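You operate a simulated robot arm through the tools that you are given. There is no shell and no other tool. Be economical: measure what you need, move in short steps, check, and stop when the job is done.

Carry out the task below with a simulated two-armed robot. There is one attempt and no reset: what you move stays moved.

## Task
Hold the grounds tub on the top of the cream bench steady with one hand, lift the dark colour wedge out of it with the other and set it down on the top of the cream bench. Set down upright: dark colour wedge.

The check looks at the end state, three seconds after you hand in, the way a careful person would. Anything else that was tipped, shoved, dropped, spilled or broken makes it a failure.

## Robot
Two 7-joint arms with two-finger parallel grippers on one trunk, on a base that drives. Base frame: it is fixed to the floor where the robot stands at the start and does not move with it; the origin is under the middle of the robot, x ahead of it, y to its left, z up. Units: m, rad, N and s.
The left shoulder is at the start at [0.03, 0.119, 0.96], the right one opposite. With the tool pointing down near the work surface each hand reaches from about 0.28 to 0.68 m from the robot's upright axis, wherever it stands, measured 20 degrees to its own side. Places, roughly: top of the cream bench [0.7, -0.1, 0.9]. Payload 3.43 kg a hand.
The TCP of each hand is the grasp point between the finger pads, 0.03 m short of the fingertips. In the tool frame z runs along the fingers and y along their closing line. The gripper opens to 0.094 m. The fingers are 0.028 m wide and 0.01 m thick; the gripper's body (0.05 by 0.096 m) begins 0.055 m behind the TCP.
Orientation is that of the tool frame in the base frame, as a unit quaternion [x, y, z, w]. With the fingers straight down and closing along the base's y, the tool's x points along the base's -x, its y along +y and its z along -z.

## Interface
- The arms move only by the tool drive_tool. It takes "left_rows", "right_rows" or both (then of equal length, played together; a hand with none holds still); each is a list of rows, each a list of 3 entries, a list of its own where there are three numbers: the shift along the base's x, y, z in units of 250 mm (1.0 is 250 mm), then the turn, a rotation vector about the base's x, y, z in units of 120 degrees (1.0 is 120 degrees), then the finger opening in m, from 0 to 0.094. In form: [[[dx, dy, dz], [ax, ay, az], fingers], ...]. A call has 1 to 8 rows; each row is the pose to reach, as a shift and turn from the pose commanded when the call began. A call with a number of a shift or a turn outside -1 to 1 is refused whole. Each row takes 0.2 s and may step no farther than 0.05 m and 0.15 rad from the row before; otherwise, or with a gripper value out of range, the whole call is refused. Where a pose cannot be reached the arm comes as near as it can. A force on the tool above 40 N (or 10 N above the force at the start of the call, whichever is more), or a blocked arm, ends the call early, and 0.2 s more pass. The fingers move at their own pace (about 0.072 m/s each) and stop on an object; they squeeze with about 27 N. The grip force told is the motor's: it shows also when the fingers shut on nothing. Time passes only in rows, and 0.2 s behind the last, so rows that repeat a pose let the fingers close. The reply holds the time, the measured pose of the TCP, the force on the tool along the base axes, the opening and the grip force, in the units named above and with some noise, with the torque about the TCP (base axes, N m) and any sound that the robot's microphone picked up, and new pictures: "pictures" is both (left out), scene, wrist or none (wrist: the cameras of the hands that moved).
- Cameras (640 x 400 px; columns grow to the right, rows downward): "scene" is now at [0.048, 0.0196, 1.6687]; the picture's right is [0.25, -0.97, 0.00], its down [-0.72, -0.18, -0.67] and it looks along [0.65, 0.17, -0.74] (base axes); focal length 277 px, centre (320, 200). "left" rides on the left gripper at [0.076, -0.014, -0.103] in its tool frame; the picture's right is [0.18, 0.98, 0.00], its down [-0.75, 0.14, -0.64] and it looks along [-0.63, 0.12, 0.77] (tool axes); focal length 243 px, centre (320, 200). "right" rides on the right gripper at [0.076, 0.014, -0.102] in its tool frame; the picture's right is [-0.18, 0.98, 0.00], its down [-0.75, -0.14, -0.64] and it looks along [-0.63, -0.12, 0.77] (tool axes); focal length 243 px, centre (320, 200). There is no depth. A picture from a camera that has moved, and an enlarged one, comes with that camera's place and axes in the base frame and with its lens.
- raise_lower(by): slides the trunk up (or, below 0, down) by that many m; the arms and the scene camera ride with it, the base frame stays. It gives what a move gives, with no picture.
- drive_base(legs): drives the robot by 1 to 6 legs, each [ahead, turn to the left] in m and rad, along the robot's own axes; the way and the turn of a leg run together, so that a leg with both is an arc; at most 1.5 m and 3.142 rad a leg. The arms and the cameras ride along, it lands a little off, and it stops where it bumps. It gives what a move gives, and a new picture of the scene camera.
- turn_head(pan, tilt): turns the head with the scene camera to pan (to the left, within 2.496 rad either way) and tilt (down, from -0.506 to 1.204), counted from straight ahead of the robot. It gives what a move gives, and a new picture of the scene camera.
- zoom(camera, box): a new picture of the part [left, top, right, bottom] of that camera's present view, enlarged. No time passes.
- hand_in(): hands the job in; it is judged then, once.

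Work in short steps. Places have to be worked out from the pictures, the camera data and where the tool is seen: move nearer, look again, correct. Check each grasp and each placing, and mend what went wrong. You have 120 turns and 260 pictures in all, those below and enlarged ones among them. Open the grippers and draw the arms clear of the work before you hand the job in, unless the task says otherwise; then end with one line.

The tools are called after "Call:" as name(argument=value, ...) on one line, values as JSON. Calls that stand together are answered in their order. drive_tool: Moves the arms, as the interface text tells. Its arguments: {"type":"object","properties":{"left_rows":{"type":"array"},"right_rows":{"type":"array"},"pictures":{"type":"string","enum":["both","scene","wrist","none"]}},"required":[]} The other tools are called the same way: raise_lower (by) slides the trunk up or down; drive_base (legs) drives the base; turn_head (pan, tilt) turns the head that bears the scene camera; zoom (camera, box) takes an enlarged picture of a part of a camera's view; hand_in () hands the job in.

At the start:

```text
time_s: 0.0
left_ee_pos: [0.3759, 0.2975, 1.2057]
left_ee_rot: [0.0, 1.0, -0.001, 0.0]
left_wrist_force: [-0.4, 0.3, -0.6]
left_wrist_torque: [0.0, 0.01, -0.01]
left_gripper_width: 0.0941
left_gripper_force: 0.1
right_ee_pos: [0.3588, -0.0596, 1.2348]
right_ee_rot: [0.0, 1.0, 0.0, 0.0]
right_wrist_force: [0.1, 0.1, 0.0]
right_wrist_torque: [-0.03, 0.0, 0.01]
right_gripper_width: 0.0937
right_gripper_force: 0.0
trunk travel left (down, up): [-0.225, 0.185]
robot x, y, heading: [-0.0032, -0.0018, -0.004]
head pan, tilt: [0.251, 0.831]
```

scene: 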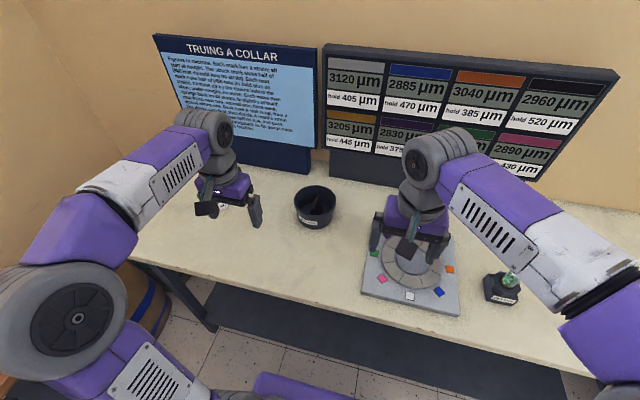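
right: 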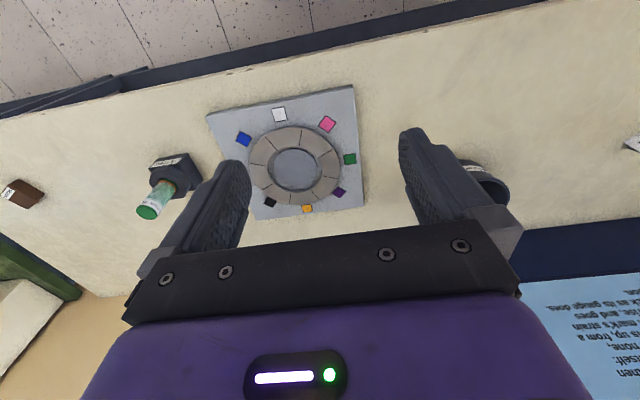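
left: 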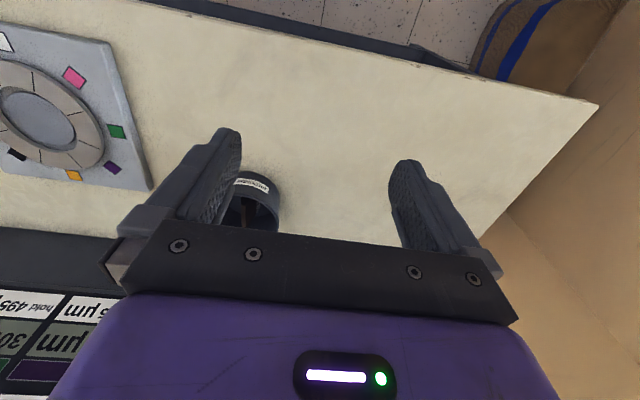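

The tub is visible as a dark round cup near scene pixel (315,207), with something dark inside. I zoom in on it, and on the signs, to measure.

Call:
zoom(camera="scene", box=[260, 160, 380, 250])

Call:
zoom(camera="scene", box=[150, 30, 330, 170])

Call:
zoom(camera="scene", box=[320, 190, 560, 330])

```text
4.44 times, centred on (320, 205) of scene
camera zoom: at [0.048, 0.0196, 1.6687], right [0.25, -0.97, 0.0], down [-0.72, -0.18, -0.67], along [0.65, 0.17, -0.74], focal length 1230 px, centre (320, 178)
```

zoom: 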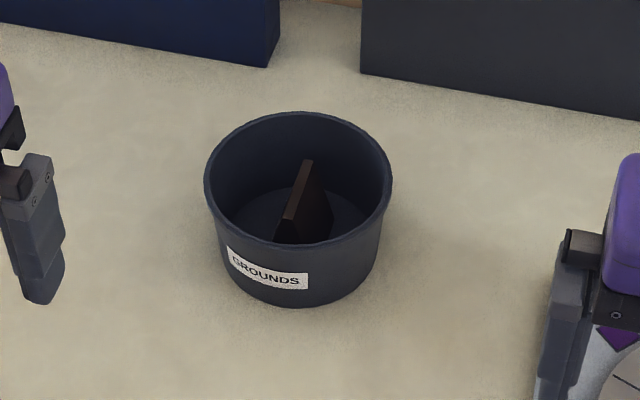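

```text
2.86 times, centred on (240, 100) of scene
camera zoom: at [0.048, 0.0196, 1.6687], right [0.25, -0.97, 0.0], down [-0.72, -0.18, -0.67], along [0.65, 0.17, -0.74], focal length 791 px, centre (549, 486)
```

zoom: 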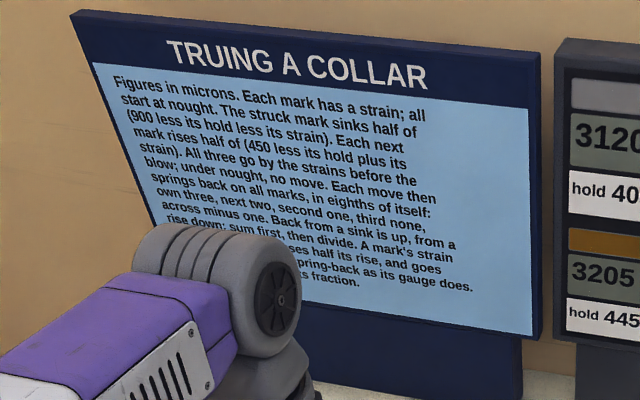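

```text
2.67 times, centred on (440, 260) of scene
camera zoom: at [0.048, 0.0196, 1.6687], right [0.25, -0.97, 0.0], down [-0.72, -0.18, -0.67], along [0.65, 0.17, -0.74], focal length 738 px, centre (0, 40)
```

zoom: 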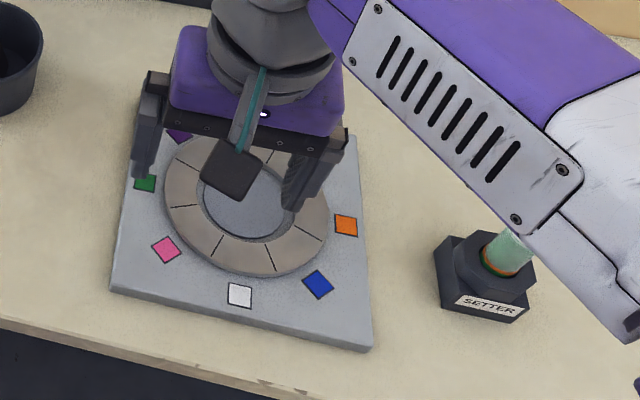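

The tub rim centre is at about (0.66, 0.20), roughly 0.145 m wide, with a plate-like wedge standing in it. I turn left to face it so both hands can reach, and go a little nearer.

Call:
drive_base(legs=[[0, 0.28], [0.08, 0]])

Call:
turn_head(pan=0.0, tilt=0.9)

```text
time_s: 2.0
left_ee_pos: [0.3524, 0.4138, 1.2042]
left_ee_rot: [-0.144, 0.99, 0.0, 0.0]
left_wrist_force: [-0.1, -0.2, -0.4]
left_wrist_torque: [0.0, 0.0, 0.02]
left_gripper_width: 0.0942
left_gripper_force: 0.1
right_ee_pos: [0.4375, 0.0681, 1.2342]
right_ee_rot: [-0.144, 0.99, 0.0, 0.0]
right_wrist_force: [0.0, -1.2, 0.3]
right_wrist_torque: [-0.03, 0.01, 0.0]
right_gripper_width: 0.0941
right_gripper_force: 0.0
trunk travel left (down, up): [-0.225, 0.185]
robot x, y, heading: [0.076, 0.0201, 0.293]
head pan, tilt: [0.251, 0.831]
camera scene: at [0.118, 0.055, 1.6687], right [0.51, -0.86, 0.0], down [-0.63, -0.38, -0.67], along [0.58, 0.35, -0.74], focal length 277 px, centre (320, 200)
```

scene: 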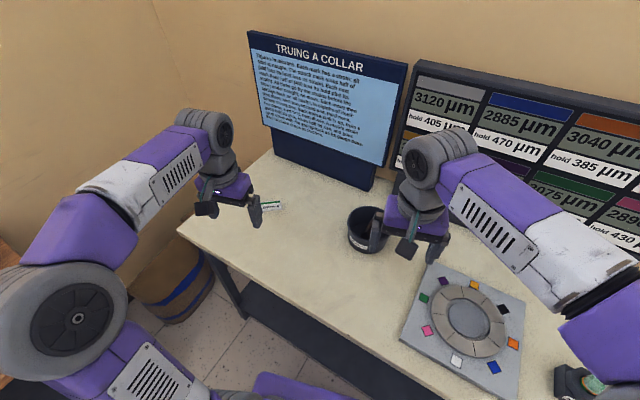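

```text
time_s: 2.8
left_ee_pos: [0.3512, 0.4136, 1.2044]
left_ee_rot: [-0.143, 0.99, 0.0, 0.0]
left_wrist_force: [-1.4, 0.1, -0.6]
left_wrist_torque: [0.01, -0.01, -0.01]
left_gripper_width: 0.0939
left_gripper_force: 0.0
right_ee_pos: [0.4367, 0.0674, 1.234]
right_ee_rot: [-0.143, 0.99, 0.0, 0.0]
right_wrist_force: [-0.5, 0.1, 0.3]
right_wrist_torque: [-0.02, 0.0, -0.01]
right_gripper_width: 0.0941
right_gripper_force: 0.1
trunk travel left (down, up): [-0.225, 0.185]
robot x, y, heading: [0.0777, 0.0238, 0.288]
head pan, tilt: [0.0, 0.901]
camera scene: at [0.1209, 0.0355, 1.6633], right [0.28, -0.96, 0.0], down [-0.75, -0.22, -0.62], along [0.6, 0.18, -0.78], focal length 277 px, centre (320, 200)
```

scene: 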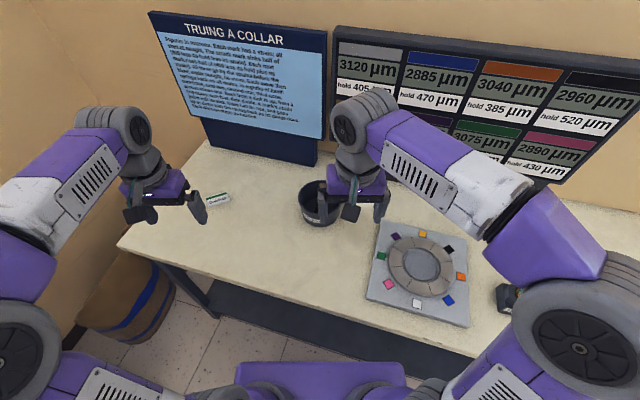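

The tub is now straight ahead, partly behind the right hand. I take wrist views without moving.

Call:
drive_tool(right_rows=[[[0, 0, 0], [0, 0, 0], 0.094]], left_rows=[[[0, 0, 0], [0, 0, 0], 0.094]], pictures="wrist")

```text
time_s: 3.2
left_ee_pos: [0.3513, 0.4148, 1.2037]
left_ee_rot: [-0.144, 0.99, 0.001, 0.0]
left_wrist_force: [0.3, -0.1, 0.2]
left_wrist_torque: [-0.03, 0.01, -0.01]
left_gripper_width: 0.094
left_gripper_force: 0.0
right_ee_pos: [0.4367, 0.0679, 1.2342]
right_ee_rot: [-0.143, 0.99, 0.0, 0.0]
right_wrist_force: [0.7, -0.7, 0.1]
right_wrist_torque: [0.0, -0.04, -0.02]
right_gripper_width: 0.0941
right_gripper_force: 0.1
trunk travel left (down, up): [-0.225, 0.185]
robot x, y, heading: [0.0791, 0.0197, 0.286]
head pan, tilt: [0.0, 0.901]
camera right: at [0.36, 0.061, 1.3361], right [-0.1, 0.99, 0.0], down [0.76, 0.08, 0.64], along [0.64, 0.07, -0.77], focal length 243 px, centre (320, 200)
camera left: at [0.2818, 0.3793, 1.3073], right [-0.46, 0.89, 0.0], down [0.68, 0.35, 0.64], along [0.57, 0.29, -0.77], focal length 243 px, centre (320, 200)
```

right: 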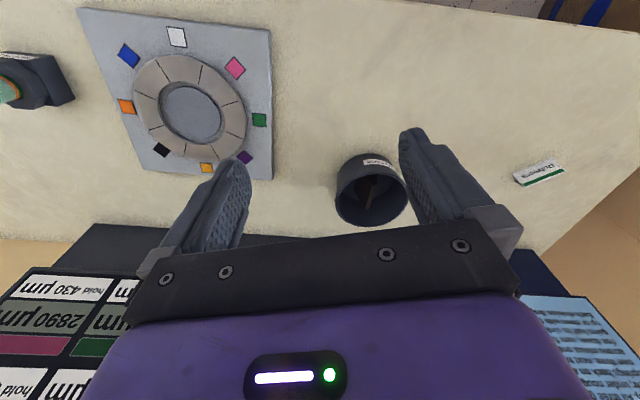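
left: 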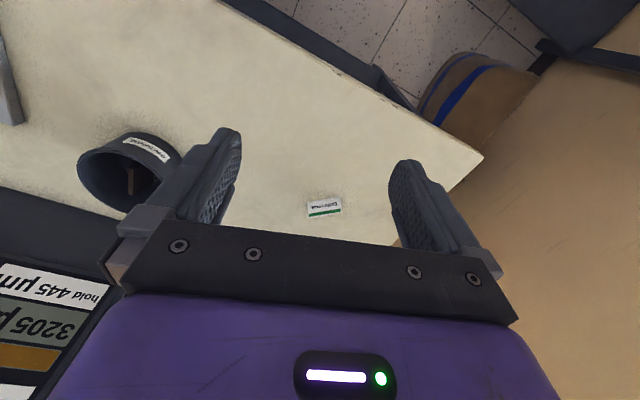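

Call:
zoom(camera="right", box=[322, 145, 418, 235])

Call:
zoom(camera="left", box=[60, 115, 210, 225])

```text
4.44 times, centred on (370, 190) of right
camera zoom: at [0.36, 0.061, 1.3361], right [-0.1, 0.99, 0.0], down [0.76, 0.08, 0.64], along [0.64, 0.07, -0.77], focal length 1078 px, centre (98, 244)
```

zoom: 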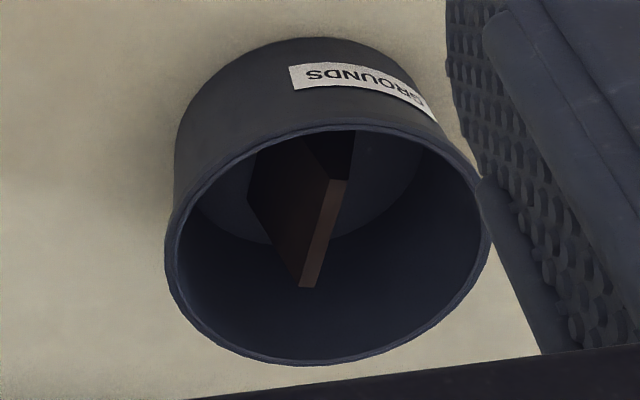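

```text
3.64 times, centred on (135, 170) of left
camera zoom: at [0.2818, 0.3793, 1.3073], right [-0.46, 0.89, 0.0], down [0.68, 0.35, 0.64], along [0.57, 0.29, -0.77], focal length 882 px, centre (993, 309)
```

zoom: 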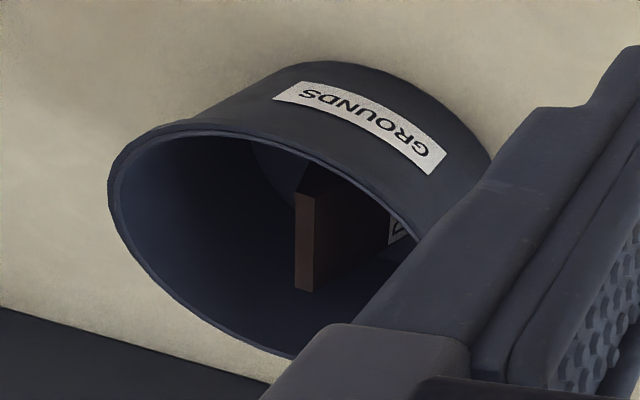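

Estimates: tub rim centre about (0.652, 0.193), rim z about 0.97, and the wedge is a slab along x (0.63–0.69) at y≈0.196 with its top at z≈0.955. I bring the right hand nearer, square it to the base axes and look in.

Call:
drive_tool(right_rows=[[[0.1, 0.08, -0.09], [0, 0, -0.0275], 0.094], [[0.2, 0.16, -0.18], [0, 0, -0.055], 0.094], [[0.3, 0.24, -0.27], [0, 0, -0.0825], 0.094], [[0.4, 0.32, -0.36], [0, 0, -0.11], 0.094], [[0.492, 0.4, -0.456], [0, 0, -0.1375], 0.094], [[0.492, 0.4, -0.456], [0, 0, -0.1375], 0.094]], pictures="both")

```text
time_s: 4.6
left_ee_pos: [0.351, 0.4136, 1.2044]
left_ee_rot: [-0.143, 0.99, -0.001, 0.0]
left_wrist_force: [-0.9, -0.8, 0.8]
left_wrist_torque: [0.02, 0.01, 0.01]
left_gripper_width: 0.0939
left_gripper_force: 0.1
right_ee_pos: [0.5602, 0.1657, 1.1211]
right_ee_rot: [-0.001, 1.0, 0.001, 0.0]
right_wrist_force: [0.4, 0.1, 0.4]
right_wrist_torque: [0.0, 0.04, 0.06]
right_gripper_width: 0.0941
right_gripper_force: 0.0
trunk travel left (down, up): [-0.225, 0.185]
robot x, y, heading: [0.0765, 0.0231, 0.288]
head pan, tilt: [0.0, 0.901]
camera scene: at [0.1205, 0.0349, 1.6634], right [0.28, -0.96, 0.0], down [-0.75, -0.22, -0.62], along [0.6, 0.18, -0.78], focal length 277 px, centre (320, 200)
camera right: at [0.4842, 0.1802, 1.2233], right [0.18, 0.98, 0.0], down [0.75, -0.14, 0.64], along [0.63, -0.12, -0.77], focal length 243 px, centre (320, 200)
```

scene: 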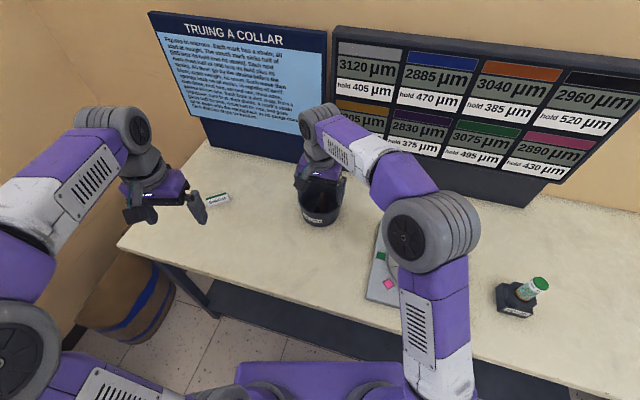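
right: 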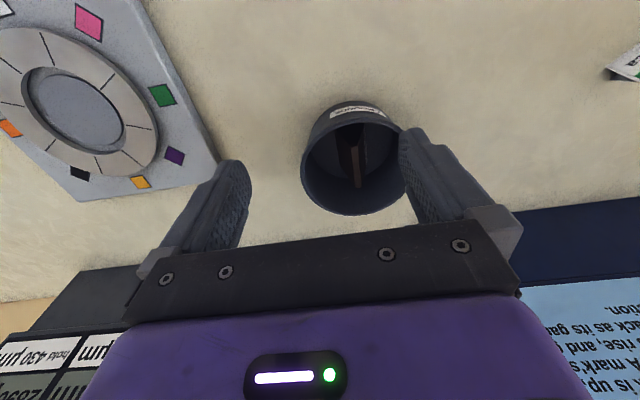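

Call:
zoom(camera="right", box=[290, 90, 426, 220])

```text
3.08 times, centred on (358, 155) of right
camera zoom: at [0.4842, 0.1802, 1.2233], right [0.18, 0.98, 0.0], down [0.75, -0.14, 0.64], along [0.63, -0.12, -0.77], focal length 746 px, centre (203, 338)
```

zoom: 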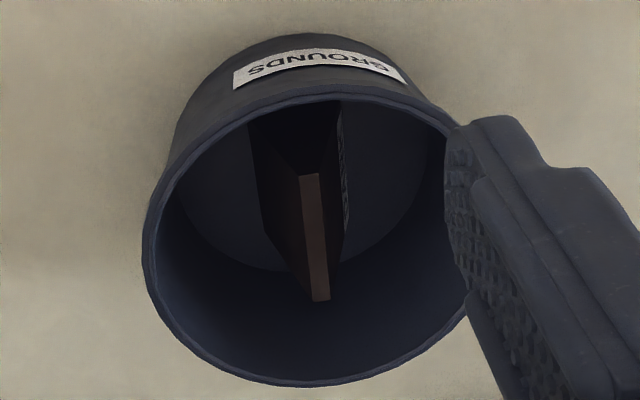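

The wedge is a tapered prism: about 9 mm thick on top, about 45 mm at the base, with vertical ends about 63 mm apart along x. Gripping those parallel ends is best, so I yaw the right hand 90° (camera on the right side) and come over it to measure.

Call:
drive_tool(right_rows=[[[0.05, -0.02, 0], [0, 0, 0.07], 0.094], [[0.1, -0.03, 0], [0, 0, 0.14], 0.094], [[0.15, -0.05, 0], [0, 0, 0.21], 0.094], [[0.2, -0.06, 0], [0, 0, 0.28], 0.094], [[0.25, -0.07, 0], [0, 0, 0.35], 0.094], [[0.3, -0.08, 0], [0, 0, 0.42], 0.094], [[0.35, -0.1, 0], [0, 0, 0.49], 0.094], [[0.4, -0.1, 0], [0, 0, 0.56], 0.094]], pictures="none")

Call:
drive_tool(right_rows=[[[0, 0, -0.06], [0, 0, 0.07], 0.094], [[0, 0, -0.12], [0, 0, 0.13], 0.094], [[0, 0, -0.18], [0, 0, 0.19], 0.094], [[0, 0, -0.18], [0, 0, 0.19], 0.094]], pictures="both")

```text
time_s: 6.4
left_ee_pos: [0.3522, 0.4151, 1.2045]
left_ee_rot: [-0.144, 0.99, 0.0, 0.0]
left_wrist_force: [0.7, 0.1, 0.0]
left_wrist_torque: [0.03, 0.0, -0.02]
left_gripper_width: 0.094
left_gripper_force: 0.0
right_ee_pos: [0.6613, 0.1405, 1.1206]
right_ee_rot: [-0.554, 0.832, 0.0, 0.0]
right_wrist_force: [0.5, -0.2, 0.0]
right_wrist_torque: [0.0, 0.04, 0.0]
right_gripper_width: 0.0942
right_gripper_force: 0.0
trunk travel left (down, up): [-0.225, 0.185]
robot x, y, heading: [0.0762, 0.0214, 0.287]
head pan, tilt: [0.0, 0.901]
```

```text
time_s: 7.4
left_ee_pos: [0.3517, 0.4148, 1.2046]
left_ee_rot: [-0.143, 0.99, 0.0, 0.0]
left_wrist_force: [0.6, -0.1, 0.5]
left_wrist_torque: [-0.03, 0.02, 0.02]
left_gripper_width: 0.0939
left_gripper_force: 0.1
right_ee_pos: [0.6586, 0.142, 1.0755]
right_ee_rot: [0.707, -0.707, -0.001, -0.001]
right_wrist_force: [0.1, 0.4, 0.6]
right_wrist_torque: [-0.01, -0.01, -0.02]
right_gripper_width: 0.0939
right_gripper_force: 0.0
trunk travel left (down, up): [-0.225, 0.185]
robot x, y, heading: [0.0746, 0.0251, 0.285]
head pan, tilt: [0.0, 0.901]
camera scene: at [0.1211, 0.0356, 1.6633], right [0.28, -0.96, 0.0], down [-0.75, -0.22, -0.62], along [0.6, 0.18, -0.78], focal length 277 px, centre (320, 200)
camera right: at [0.6451, 0.0663, 1.1776], right [-0.98, 0.18, 0.0], down [0.14, 0.75, 0.64], along [0.12, 0.63, -0.77], focal length 243 px, centre (320, 200)
```

scene: 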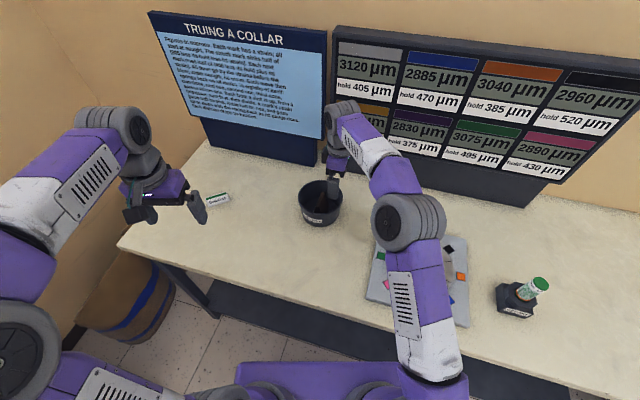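
right: 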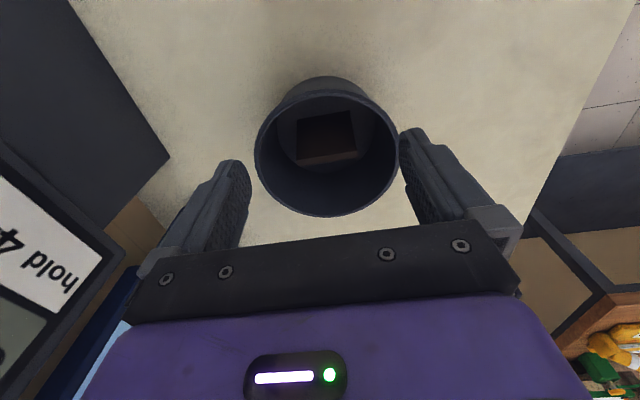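

Call:
zoom(camera="right", box=[246, 70, 406, 220])

Call:
zoom(camera="scene", box=[280, 165, 360, 235])

```text
2.67 times, centred on (326, 145) of right
camera zoom: at [0.6451, 0.0663, 1.1776], right [-0.98, 0.18, 0.0], down [0.14, 0.75, 0.64], along [0.12, 0.63, -0.77], focal length 647 px, centre (304, 347)
```

zoom: 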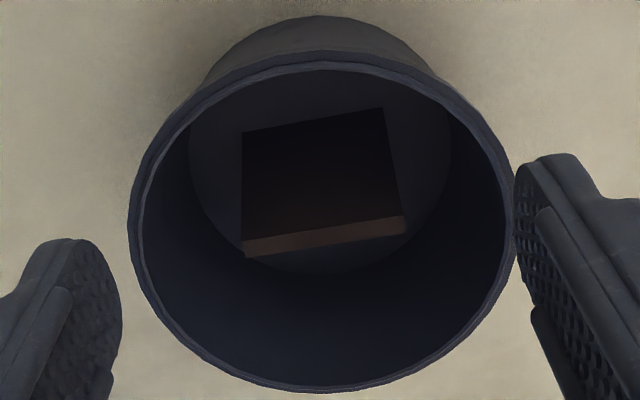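

```text
5.71 times, centred on (320, 200) of scene
camera zoom: at [0.1211, 0.0356, 1.6633], right [0.28, -0.96, 0.0], down [-0.75, -0.22, -0.62], along [0.6, 0.18, -0.78], focal length 1582 px, centre (320, 200)
```

zoom: 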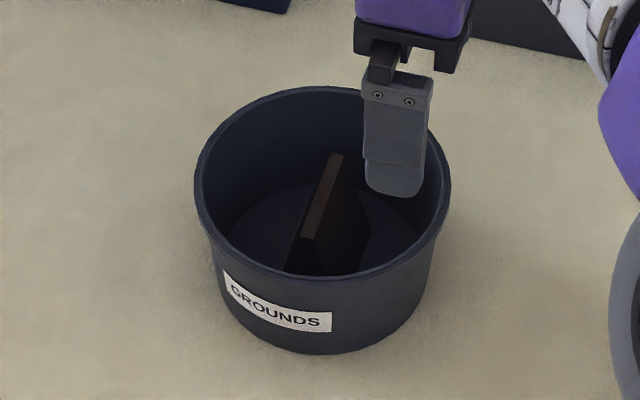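

Measured: wedge top centre (0.662, 0.195, 0.955), ends at x 0.631/0.693; tub centre about (0.658, 0.193), outer radius about 0.067. I bring the left hand towards the tub's left wall, leaning outward about 18°.

Call:
drive_tool(left_rows=[[[0.15, -0.04, 0], [-0.0372, -0.0054, -0.0338], 0.05], [[0.3, -0.08, 0], [-0.0745, -0.0108, -0.0677], 0.05], [[0.45, -0.12, -0.03], [-0.112, -0.016, -0.1015], 0.05], [[0.61, -0.16, -0.1], [-0.149, -0.0215, -0.1354], 0.05]], pictures="none")

Call:
drive_tool(left_rows=[[[0.15, -0.08, -0.1], [0, 0, 0], 0.05], [[0.3, -0.16, -0.2], [0, 0, 0], 0.05], [[0.45, -0.26, -0.32], [0, 0, 0], 0.05], [[0.61, -0.34, -0.45], [0, 0, 0], 0.05], [[0.61, -0.34, -0.45], [0, 0, 0], 0.05]], pictures="both")

```text
time_s: 8.4
left_ee_pos: [0.5068, 0.378, 1.1813]
left_ee_rot: [0.0, 0.987, -0.158, -0.001]
left_wrist_force: [-0.1, -0.8, 0.1]
left_wrist_torque: [0.01, 0.05, -0.02]
left_gripper_width: 0.05
left_gripper_force: 0.1
right_ee_pos: [0.6597, 0.141, 1.0741]
right_ee_rot: [-0.707, 0.707, 0.0, -0.001]
right_wrist_force: [-0.3, 0.5, -0.5]
right_wrist_torque: [-0.02, 0.03, 0.01]
right_gripper_width: 0.0942
right_gripper_force: 0.0
trunk travel left (down, up): [-0.225, 0.185]
robot x, y, heading: [0.0774, 0.0241, 0.291]
head pan, tilt: [0.0, 0.901]
```

```text
refused: row 3 steps farther than a row can; nothing moved
```

The tilt is right, with the left hand at (0.507, 0.378, 1.181). I resend the second part in smaller steps.

Call:
drive_tool(left_rows=[[[0.125, -0.07, -0.094], [0, 0, 0], 0.05], [[0.25, -0.14, -0.188], [0, 0, 0], 0.05], [[0.375, -0.21, -0.282], [0, 0, 0], 0.05], [[0.5, -0.28, -0.376], [0, 0, 0], 0.05], [[0.61, -0.35, -0.47], [0, 0, 0], 0.05], [[0.61, -0.35, -0.47], [0, 0, 0], 0.05]], pictures="both")

```text
time_s: 9.8
left_ee_pos: [0.6427, 0.2872, 1.0596]
left_ee_rot: [-0.001, 0.988, -0.156, 0.0]
left_wrist_force: [-0.5, -0.1, 0.1]
left_wrist_torque: [-0.02, 0.01, 0.01]
left_gripper_width: 0.05
left_gripper_force: 0.0
left hand out of reach, approached as far as the arm can: row 5, 6
right_ee_pos: [0.6598, 0.1426, 1.0766]
right_ee_rot: [0.707, -0.707, 0.0, 0.0]
right_wrist_force: [-0.1, 0.0, 0.6]
right_wrist_torque: [0.0, 0.03, -0.01]
right_gripper_width: 0.094
right_gripper_force: 0.1
trunk travel left (down, up): [-0.225, 0.185]
robot x, y, heading: [0.0773, 0.0233, 0.289]
head pan, tilt: [0.0, 0.901]
camera scene: at [0.1218, 0.0356, 1.6633], right [0.28, -0.96, 0.0], down [-0.75, -0.22, -0.62], along [0.6, 0.18, -0.78], focal length 277 px, centre (320, 200)
camera left: at [0.5658, 0.3067, 1.162], right [-0.19, 0.93, -0.3], down [0.75, 0.33, 0.57], along [0.63, -0.12, -0.77], focal length 243 px, centre (320, 200)
```

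scene: 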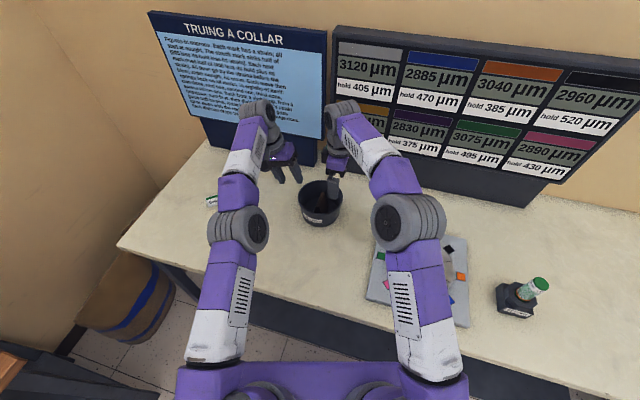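
left: 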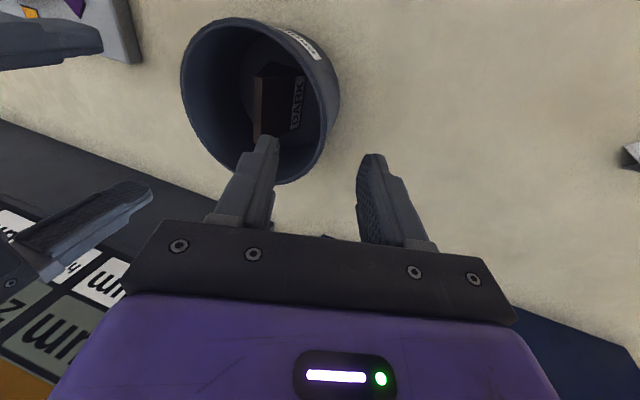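

The left arm is at its reach limit and the label reads "DARK". I drive 6 cm nearer; both hands are above the rim, so they ride along clear.

Call:
drive_base(legs=[[0.06, 0]])

```text
time_s: 10.9
left_ee_pos: [0.6982, 0.3026, 1.0605]
left_ee_rot: [0.003, 0.988, -0.156, -0.002]
left_wrist_force: [-0.7, -0.4, 0.5]
left_wrist_torque: [-0.05, 0.01, 0.0]
left_gripper_width: 0.05
left_gripper_force: 0.2
right_ee_pos: [0.7165, 0.1551, 1.0757]
right_ee_rot: [-0.705, 0.71, -0.001, 0.0]
right_wrist_force: [-1.3, -0.3, 0.3]
right_wrist_torque: [-0.04, -0.02, 0.0]
right_gripper_width: 0.0939
right_gripper_force: 0.0
trunk travel left (down, up): [-0.225, 0.185]
robot x, y, heading: [0.1305, 0.0416, 0.28]
head pan, tilt: [0.0, 0.901]
stopped in leg 1: the robot was blocked; the commanded pose is now the measured one
camera scene: at [0.1763, 0.0531, 1.6634], right [0.28, -0.96, 0.0], down [-0.75, -0.22, -0.62], along [0.6, 0.17, -0.78], focal length 277 px, centre (320, 200)
```

scene: 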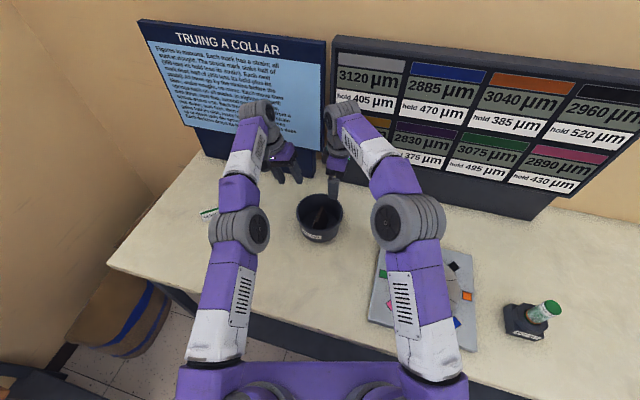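

The base touched something (likely the bench leg or edge), but it gained 5.5 cm. I back off 1 cm to remove the contact and zoom to re-check that the tub has not moved.

Call:
drive_base(legs=[[-0.012, 0]])

Call:
zoom(camera="scene", box=[260, 170, 380, 250])

Call:
zoom(camera="right", box=[0, 0, 640, 400])

```text
time_s: 11.7
left_ee_pos: [0.6887, 0.2993, 1.0594]
left_ee_rot: [0.002, 0.988, -0.158, -0.003]
left_wrist_force: [-0.3, -0.6, 0.9]
left_wrist_torque: [0.0, -0.05, -0.05]
left_gripper_width: 0.0499
left_gripper_force: 0.0
right_ee_pos: [0.7057, 0.1513, 1.0743]
right_ee_rot: [-0.704, 0.71, 0.001, -0.001]
right_wrist_force: [-0.8, -0.9, 0.3]
right_wrist_torque: [0.0, 0.01, -0.04]
right_gripper_width: 0.0942
right_gripper_force: 0.1
trunk travel left (down, up): [-0.225, 0.185]
robot x, y, heading: [0.1203, 0.0408, 0.282]
head pan, tilt: [0.0, 0.901]
camera scene: at [0.1668, 0.0503, 1.6633], right [0.28, -0.96, 0.0], down [-0.75, -0.22, -0.62], along [0.6, 0.17, -0.78], focal length 277 px, centre (320, 200)
```

scene: 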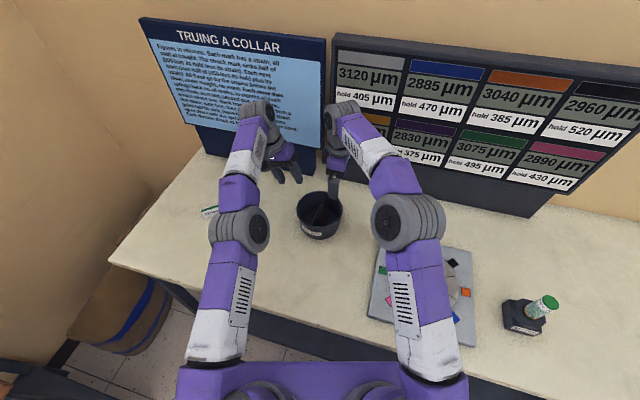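

```text
5.00 times, centred on (320, 210) of scene
camera zoom: at [0.1668, 0.0503, 1.6633], right [0.28, -0.96, 0.0], down [-0.75, -0.22, -0.62], along [0.6, 0.17, -0.78], focal length 1384 px, centre (320, 150)
```

zoom: 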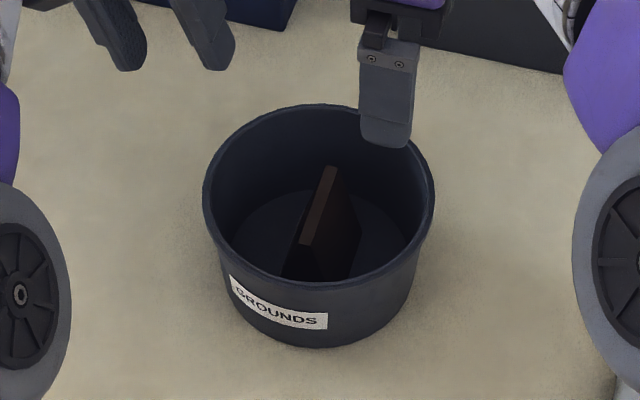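

```text
1.00 times, centred on (320, 200) of right (not enlarged: the box is as wide or as high as the picture)
camera zoom: at [0.6914, 0.0771, 1.1765], right [-0.98, 0.19, 0.0], down [0.15, 0.75, 0.64], along [0.12, 0.63, -0.77], focal length 243 px, centre (320, 200)
```

zoom: 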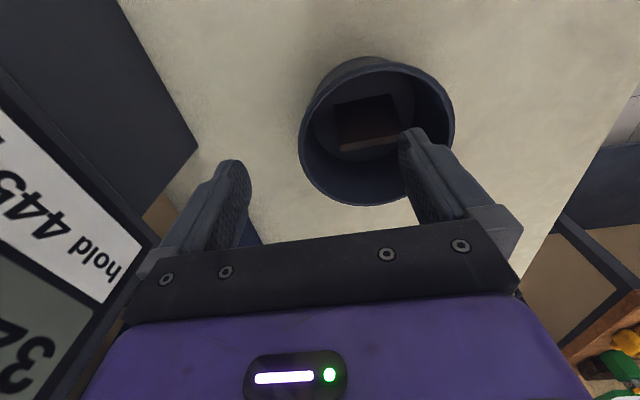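

The tub and wedge look unchanged. I centre the right hand above the wedge (fingers above the rim) and the left hand above the left wall.

Call:
drive_tool(right_rows=[[[-0.088, 0.088, -0.03], [0, 0, 0], 0.08], [[-0.175, 0.175, -0.08], [0, 0, 0], 0.08], [[-0.175, 0.175, -0.08], [0, 0, 0], 0.08]], left_rows=[[[-0.06, -0.02, 0], [0, 0, 0], 0.05], [[-0.123, -0.057, -0.038], [0, 0, 0], 0.05], [[-0.123, -0.057, -0.038], [0, 0, 0], 0.05]], pictures="both")

```text
time_s: 12.5
left_ee_pos: [0.6881, 0.2906, 1.0546]
left_ee_rot: [0.002, 0.988, -0.157, -0.003]
left_wrist_force: [0.3, 0.5, -0.7]
left_wrist_torque: [-0.02, 0.01, 0.0]
left_gripper_width: 0.0503
left_gripper_force: 0.1
left hand out of reach, approached as far as the arm can: row 1, 2, 3
right_ee_pos: [0.6656, 0.1947, 1.052]
right_ee_rot: [-0.704, 0.71, 0.001, -0.002]
right_wrist_force: [-0.4, -0.1, 0.2]
right_wrist_torque: [0.01, -0.01, 0.01]
right_gripper_width: 0.0802
right_gripper_force: 0.0
trunk travel left (down, up): [-0.225, 0.185]
robot x, y, heading: [0.1214, 0.0375, 0.285]
head pan, tilt: [0.0, 0.901]
camera scene: at [0.1672, 0.0501, 1.6633], right [0.28, -0.96, 0.0], down [-0.75, -0.22, -0.62], along [0.6, 0.17, -0.78], focal length 277 px, centre (320, 200)
camera right: at [0.6506, 0.1201, 1.1537], right [-0.98, 0.19, 0.0], down [0.15, 0.75, 0.64], along [0.12, 0.63, -0.77], focal length 243 px, centre (320, 200)
camera left: at [0.6124, 0.3117, 1.1579], right [-0.18, 0.94, -0.3], down [0.76, 0.33, 0.56], along [0.63, -0.13, -0.77], focal length 243 px, centre (320, 200)
```

scene: 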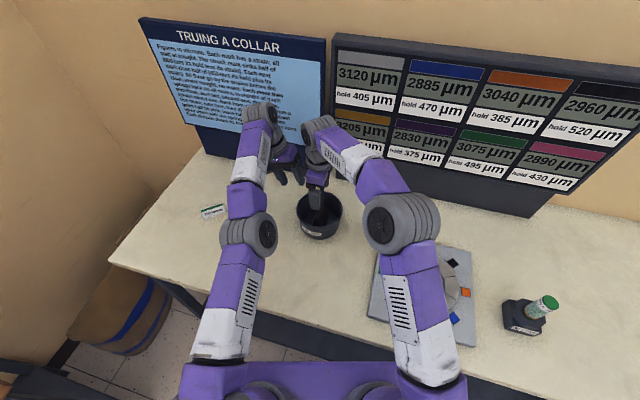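
right: 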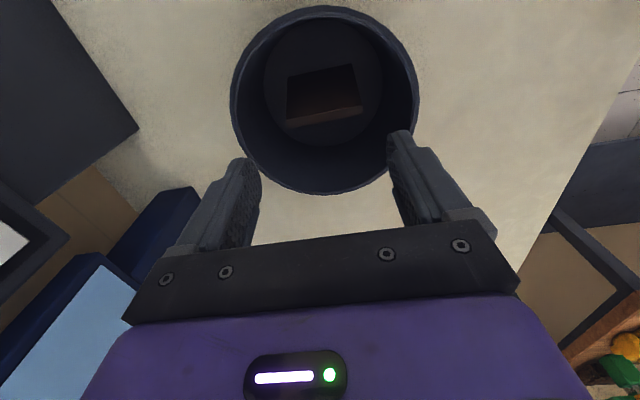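
left: 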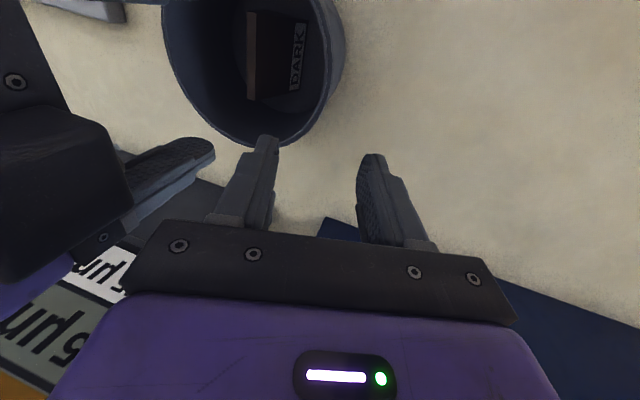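

The left hand is stuck near a joint limit with its squared yaw. I yaw it back to the robot's heading (its closing line then matches the wall normal at the tub's left-front) and bring it toward the robot.

Call:
drive_tool(left_rows=[[[-0.03, 0.02, 0], [0, 0, 0.05], 0.05], [[-0.07, 0.03, 0], [0, 0, 0.1], 0.05], [[-0.104, 0.03, 0], [0, 0, 0.136], 0.05], [[-0.104, 0.03, 0], [0, 0, 0.136], 0.05]], pictures="wrist")

```text
time_s: 13.5
left_ee_pos: [0.7011, 0.3087, 1.0663]
left_ee_rot: [-0.138, 0.978, -0.156, 0.019]
left_wrist_force: [-0.5, -0.1, 0.8]
left_wrist_torque: [-0.02, 0.01, 0.03]
left_gripper_width: 0.0498
left_gripper_force: 0.1
left hand out of reach, approached as far as the arm can: row 1, 2, 3, 4
right_ee_pos: [0.6658, 0.1957, 1.0509]
right_ee_rot: [-0.705, 0.71, 0.0, -0.001]
right_wrist_force: [-0.2, 0.1, -0.4]
right_wrist_torque: [0.01, -0.02, -0.01]
right_gripper_width: 0.08
right_gripper_force: 0.1
trunk travel left (down, up): [-0.225, 0.185]
robot x, y, heading: [0.1206, 0.0415, 0.279]
head pan, tilt: [0.0, 0.901]
camera left: at [0.6219, 0.3047, 1.169], right [-0.44, 0.85, -0.3], down [0.64, 0.53, 0.56], along [0.64, 0.05, -0.77], focal length 243 px, centre (320, 200)
```

left: 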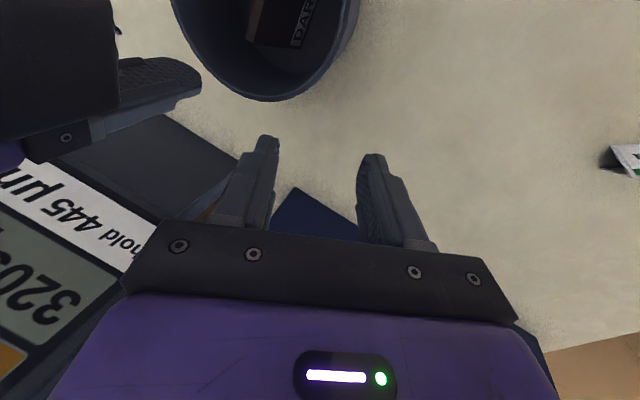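

The commanded pose evidently sits farther out than the measured one. I command a larger shift back toward the robot.

Call:
drive_tool(left_rows=[[[-0.1, 0, 0], [0, 0, 0], 0.05], [[-0.2, 0, 0], [0, 0, 0], 0.05], [[-0.28, 0, 0], [0, 0, 0], 0.05], [[-0.28, 0, 0], [0, 0, 0], 0.05]], pictures="wrist")

```text
time_s: 14.5
left_ee_pos: [0.691, 0.3279, 1.0812]
left_ee_rot: [-0.138, 0.978, -0.156, 0.018]
left_wrist_force: [-0.1, 0.5, 0.3]
left_wrist_torque: [0.0, 0.02, 0.01]
left_gripper_width: 0.05
left_gripper_force: 0.0
left hand out of reach, approached as far as the arm can: row 1, 2, 3, 4
right_ee_pos: [0.6643, 0.1957, 1.0525]
right_ee_rot: [-0.705, 0.709, 0.0, -0.002]
right_wrist_force: [0.0, -0.3, -0.5]
right_wrist_torque: [0.01, -0.02, 0.0]
right_gripper_width: 0.0799
right_gripper_force: 0.1
trunk travel left (down, up): [-0.225, 0.185]
robot x, y, heading: [0.1187, 0.0365, 0.285]
head pan, tilt: [0.0, 0.901]
camera left: at [0.6121, 0.3238, 1.1838], right [-0.44, 0.85, -0.3], down [0.64, 0.53, 0.56], along [0.64, 0.05, -0.77], focal length 243 px, centre (320, 200)
```

left: 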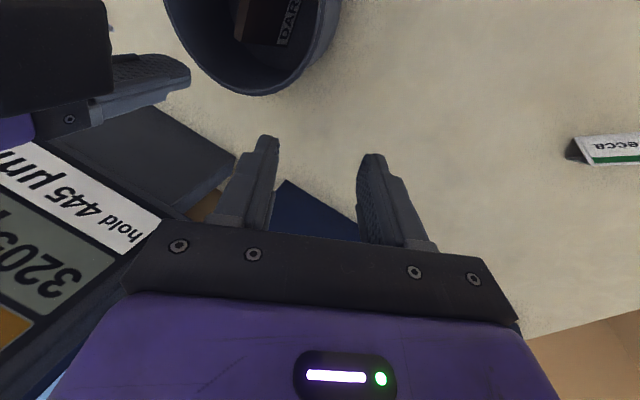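

The hand slides along its reach limit, so the commanded pose is still too far out. I keep drawing it back until it tracks.

Call:
drive_tool(left_rows=[[[-0.1, 0, 0], [0, 0, 0], 0.05], [[-0.2, 0, 0], [0, 0, 0], 0.05], [[-0.3, 0, 0], [0, 0, 0], 0.05]], pictures="scene")

```text
time_s: 15.3
left_ee_pos: [0.6809, 0.3435, 1.0936]
left_ee_rot: [-0.138, 0.978, -0.156, 0.018]
left_wrist_force: [0.4, -0.3, -0.2]
left_wrist_torque: [-0.02, 0.0, 0.03]
left_gripper_width: 0.0499
left_gripper_force: 0.0
left hand out of reach, approached as far as the arm can: row 1, 2, 3
right_ee_pos: [0.6649, 0.1948, 1.0534]
right_ee_rot: [-0.705, 0.709, 0.0, -0.001]
right_wrist_force: [0.1, -0.1, 0.1]
right_wrist_torque: [-0.02, 0.01, 0.0]
right_gripper_width: 0.0801
right_gripper_force: 0.1
trunk travel left (down, up): [-0.225, 0.185]
robot x, y, heading: [0.1183, 0.0358, 0.278]
head pan, tilt: [0.0, 0.901]
camera scene: at [0.1669, 0.0503, 1.6633], right [0.28, -0.96, 0.0], down [-0.75, -0.22, -0.62], along [0.6, 0.17, -0.78], focal length 277 px, centre (320, 200)
```

scene: 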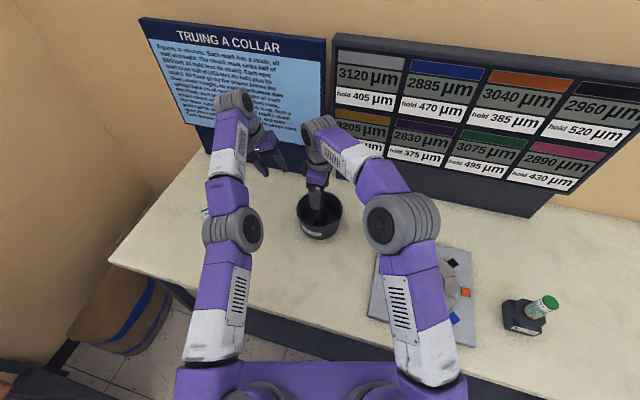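

Motion is purely tangential, as at a straight-elbow limit. I command a long pull straight back at this height, which is clear of everything.

Call:
drive_tool(left_rows=[[[-0.19, 0, 0], [0, 0, 0], 0.05], [[-0.38, 0, 0], [0, 0, 0], 0.05], [[-0.57, 0, 0], [0, 0, 0], 0.05], [[-0.76, 0, 0], [0, 0, 0], 0.05], [[-0.95, 0, 0], [0, 0, 0], 0.05]], pictures="none")

```text
time_s: 16.5
left_ee_pos: [0.6138, 0.4483, 1.1455]
left_ee_rot: [-0.138, 0.978, -0.156, 0.019]
left_wrist_force: [-0.9, 0.1, -0.9]
left_wrist_torque: [-0.01, -0.01, 0.02]
left_gripper_width: 0.0499
left_gripper_force: 0.0
left hand out of reach, approached as far as the arm can: row 1, 2, 3, 4, 5
right_ee_pos: [0.6623, 0.1966, 1.053]
right_ee_rot: [-0.705, 0.71, -0.001, -0.002]
right_wrist_force: [-0.9, 0.6, 0.3]
right_wrist_torque: [-0.06, -0.07, -0.01]
right_gripper_width: 0.0799
right_gripper_force: 0.0
trunk travel left (down, up): [-0.225, 0.185]
robot x, y, heading: [0.1217, 0.0391, 0.28]
head pan, tilt: [0.0, 0.901]
```

The arm stays straight even with the target well inside reach, so it is stuck at the singularity. I try a large upward move to get the elbow bending; that space is free.

Call:
drive_tool(left_rows=[[[0, 0, 0.19], [0, 0, 0], 0.05], [[0, 0, 0.38], [0, 0, 0], 0.05], [[0, 0, 0.57], [0, 0, 0], 0.05], [[0, 0, 0.76], [0, 0, 0], 0.05], [[0, 0, 0.95], [0, 0, 0], 0.05]], pictures="scene")

```text
time_s: 17.7
left_ee_pos: [0.5573, 0.4123, 1.2666]
left_ee_rot: [-0.137, 0.978, -0.156, 0.021]
left_wrist_force: [-0.8, -1.3, 0.3]
left_wrist_torque: [0.02, -0.04, -0.02]
left_gripper_width: 0.0501
left_gripper_force: 0.2
left hand out of reach, approached as far as the arm can: row 1, 2, 3, 4, 5
right_ee_pos: [0.6634, 0.1933, 1.0532]
right_ee_rot: [-0.705, 0.709, 0.0, 0.0]
right_wrist_force: [0.1, 0.9, 0.3]
right_wrist_torque: [0.02, -0.01, 0.0]
right_gripper_width: 0.0798
right_gripper_force: 0.1
trunk travel left (down, up): [-0.225, 0.185]
robot x, y, heading: [0.1192, 0.0393, 0.284]
head pan, tilt: [0.0, 0.901]
camera scene: at [0.1644, 0.0486, 1.6634], right [0.28, -0.96, 0.0], down [-0.75, -0.22, -0.62], along [0.6, 0.17, -0.78], focal length 277 px, centre (320, 200)
```

scene: 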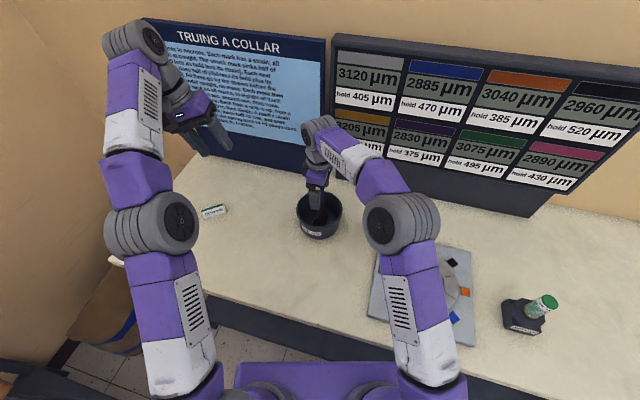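

Still straight. I sweep the target down and inward, the opposite tangential direction, staying above the bench.

Call:
drive_tool(left_rows=[[[-0.05, -0.1, -0.15], [0, 0, 0], 0.05], [[-0.1, -0.2, -0.3], [0, 0, 0], 0.05], [[-0.15, -0.3, -0.45], [0, 0, 0], 0.05], [[-0.2, -0.4, -0.55], [0, 0, 0], 0.05], [[-0.25, -0.5, -0.6], [0, 0, 0], 0.05]], pictures="none")

```text
time_s: 18.9
left_ee_pos: [0.4926, 0.2843, 1.1135]
left_ee_rot: [-0.139, 0.978, -0.155, 0.02]
left_wrist_force: [-0.6, 0.0, 0.6]
left_wrist_torque: [-0.04, -0.01, -0.04]
left_gripper_width: 0.05
left_gripper_force: 0.0
right_ee_pos: [0.6647, 0.1942, 1.0524]
right_ee_rot: [-0.704, 0.71, 0.0, -0.001]
right_wrist_force: [-0.1, -0.8, 0.2]
right_wrist_torque: [0.0, 0.04, -0.01]
right_gripper_width: 0.0802
right_gripper_force: 0.0
trunk travel left (down, up): [-0.225, 0.185]
robot x, y, heading: [0.1206, 0.0367, 0.281]
head pan, tilt: [0.0, 0.901]
```

The arm bends and tracks again. I now go to the pre-grasp at the tub's left-front wall, adding 7° more lean.

Call:
drive_tool(left_rows=[[[0.13, 0.01, -0.05], [-0.014, -0.004, 0], 0.05], [[0.27, 0.02, -0.1], [-0.028, -0.008, 0], 0.05], [[0.41, 0.023, -0.16], [-0.042, -0.012, 0], 0.05], [[0.55, 0.023, -0.22], [-0.056, -0.0163, 0], 0.05], [[0.55, 0.023, -0.22], [-0.056, -0.0163, 0], 0.05]], pictures="both")

```text
time_s: 20.1
left_ee_pos: [0.6294, 0.2915, 1.0568]
left_ee_rot: [-0.136, 0.966, -0.216, 0.029]
left_wrist_force: [0.2, 0.3, 0.4]
left_wrist_torque: [0.0, -0.03, 0.01]
left_gripper_width: 0.05
left_gripper_force: 0.1
right_ee_pos: [0.6653, 0.1944, 1.0526]
right_ee_rot: [-0.704, 0.71, 0.001, -0.001]
right_wrist_force: [-0.2, 0.4, 0.1]
right_wrist_torque: [0.01, -0.03, 0.0]
right_gripper_width: 0.08
right_gripper_force: 0.0
trunk travel left (down, up): [-0.225, 0.185]
robot x, y, heading: [0.1216, 0.04, 0.278]
head pan, tilt: [0.0, 0.901]
camera scene: at [0.1659, 0.0501, 1.6634], right [0.28, -0.96, 0.0], down [-0.75, -0.22, -0.62], along [0.6, 0.17, -0.78], focal length 277 px, centre (320, 200)
camera left: at [0.5483, 0.2998, 1.1563], right [-0.42, 0.8, -0.42], down [0.62, 0.59, 0.52], along [0.66, -0.04, -0.75], focal length 243 px, centre (320, 200)
```

scene: 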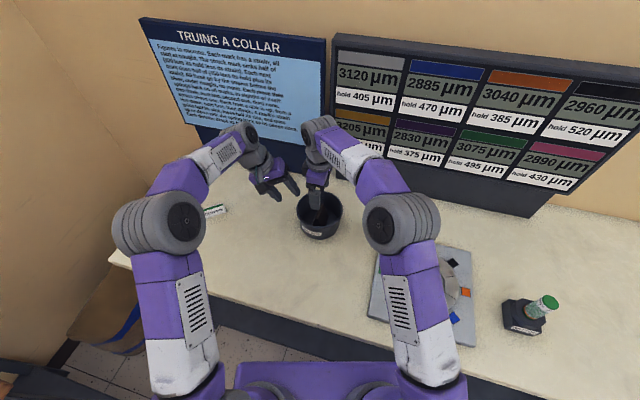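
left: 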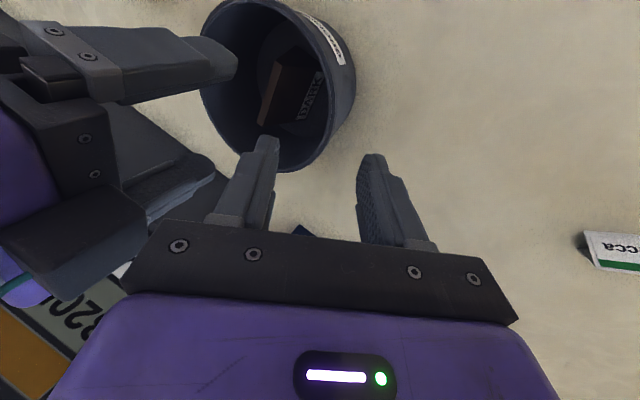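

Projecting my estimated wall point lands on the visible rim, so the estimate is good. I descend along the tool axis to straddle the wall.

Call:
drive_tool(left_rows=[[[0.011, -0.036, -0.08], [0, 0, 0], 0.05], [[0.021, -0.072, -0.16], [0, 0, 0], 0.05], [[0.031, -0.108, -0.24], [0, 0, 0], 0.05], [[0.042, -0.144, -0.32], [0, 0, 0], 0.05], [[0.042, -0.144, -0.32], [0, 0, 0], 0.05]], pictures="both")

Call:
zoom(camera="scene", box=[260, 150, 380, 250])

```text
time_s: 21.3
left_ee_pos: [0.6409, 0.2569, 0.9751]
left_ee_rot: [-0.137, 0.966, -0.216, 0.028]
left_wrist_force: [-0.2, -0.9, 0.4]
left_wrist_torque: [0.02, -0.05, 0.02]
left_gripper_width: 0.05
left_gripper_force: 0.0
right_ee_pos: [0.6659, 0.1957, 1.0516]
right_ee_rot: [-0.705, 0.71, 0.0, -0.001]
right_wrist_force: [-0.2, 0.4, 0.6]
right_wrist_torque: [0.02, 0.02, -0.03]
right_gripper_width: 0.08
right_gripper_force: 0.1
trunk travel left (down, up): [-0.225, 0.185]
robot x, y, heading: [0.1222, 0.0356, 0.28]
head pan, tilt: [0.0, 0.901]
camera scene: at [0.1667, 0.0503, 1.6633], right [0.28, -0.96, 0.0], down [-0.75, -0.22, -0.62], along [0.6, 0.17, -0.78], focal length 277 px, centre (320, 200)
camera left: at [0.559, 0.2663, 1.0744], right [-0.42, 0.81, -0.42], down [0.62, 0.59, 0.52], along [0.66, -0.04, -0.75], focal length 243 px, centre (320, 200)
```

scene: 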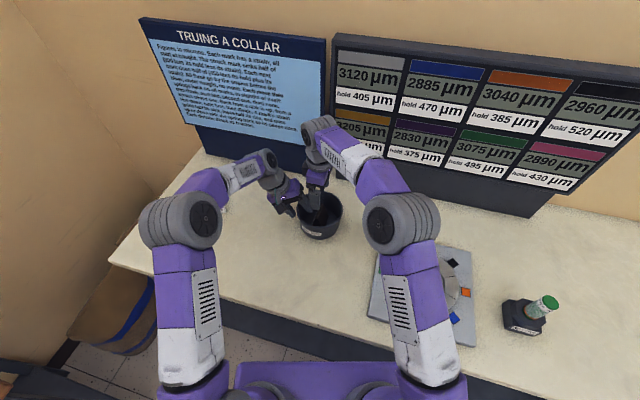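
left: 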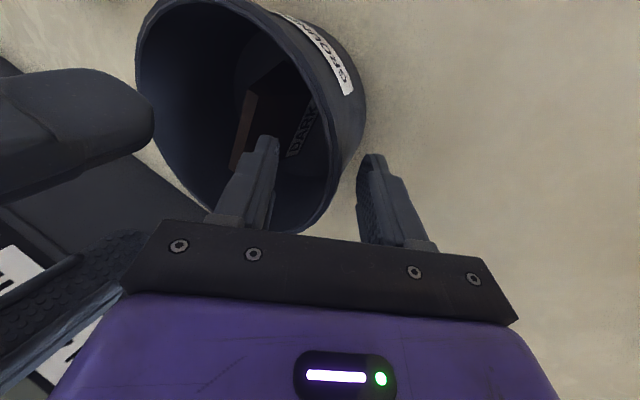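

```text
4.00 times, centred on (320, 200) of scene
camera zoom: at [0.1667, 0.0503, 1.6633], right [0.28, -0.96, 0.0], down [-0.75, -0.22, -0.62], along [0.6, 0.17, -0.78], focal length 1107 px, centre (320, 200)
```

zoom: 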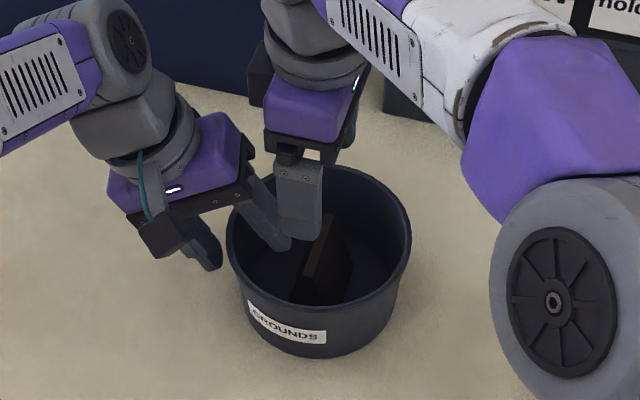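

The left fingers straddle the wall. I close gently, watching the forces.

Call:
drive_tool(left_rows=[[[0, 0, 0], [0, 0, 0], 0.03], [[0, 0, 0], [0, 0, 0], 0.02], [[0, 0, 0], [0, 0, 0], 0.018], [[0, 0, 0], [0, 0, 0], 0.018]], pictures="wrist")

```text
time_s: 22.3
left_ee_pos: [0.6415, 0.2572, 0.9759]
left_ee_rot: [-0.137, 0.967, -0.215, 0.028]
left_wrist_force: [0.7, -1.1, -0.1]
left_wrist_torque: [-0.01, -0.02, 0.02]
left_gripper_width: 0.0185
left_gripper_force: 0.6
right_ee_pos: [0.6646, 0.1953, 1.0518]
right_ee_rot: [-0.705, 0.709, 0.0, -0.001]
right_wrist_force: [-0.5, 0.9, -0.7]
right_wrist_torque: [0.04, -0.02, 0.01]
right_gripper_width: 0.0799
right_gripper_force: 0.0
trunk travel left (down, up): [-0.225, 0.185]
robot x, y, heading: [0.1231, 0.0408, 0.284]
head pan, tilt: [0.0, 0.901]
camera left: at [0.5592, 0.2662, 1.0746], right [-0.42, 0.8, -0.42], down [0.62, 0.59, 0.52], along [0.66, -0.04, -0.75], focal length 243 px, centre (320, 200)
```

left: 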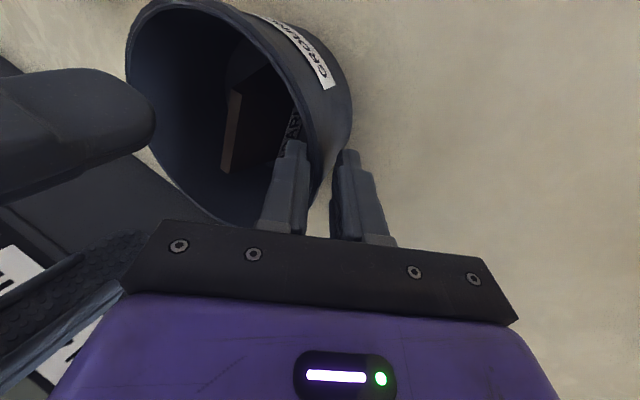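

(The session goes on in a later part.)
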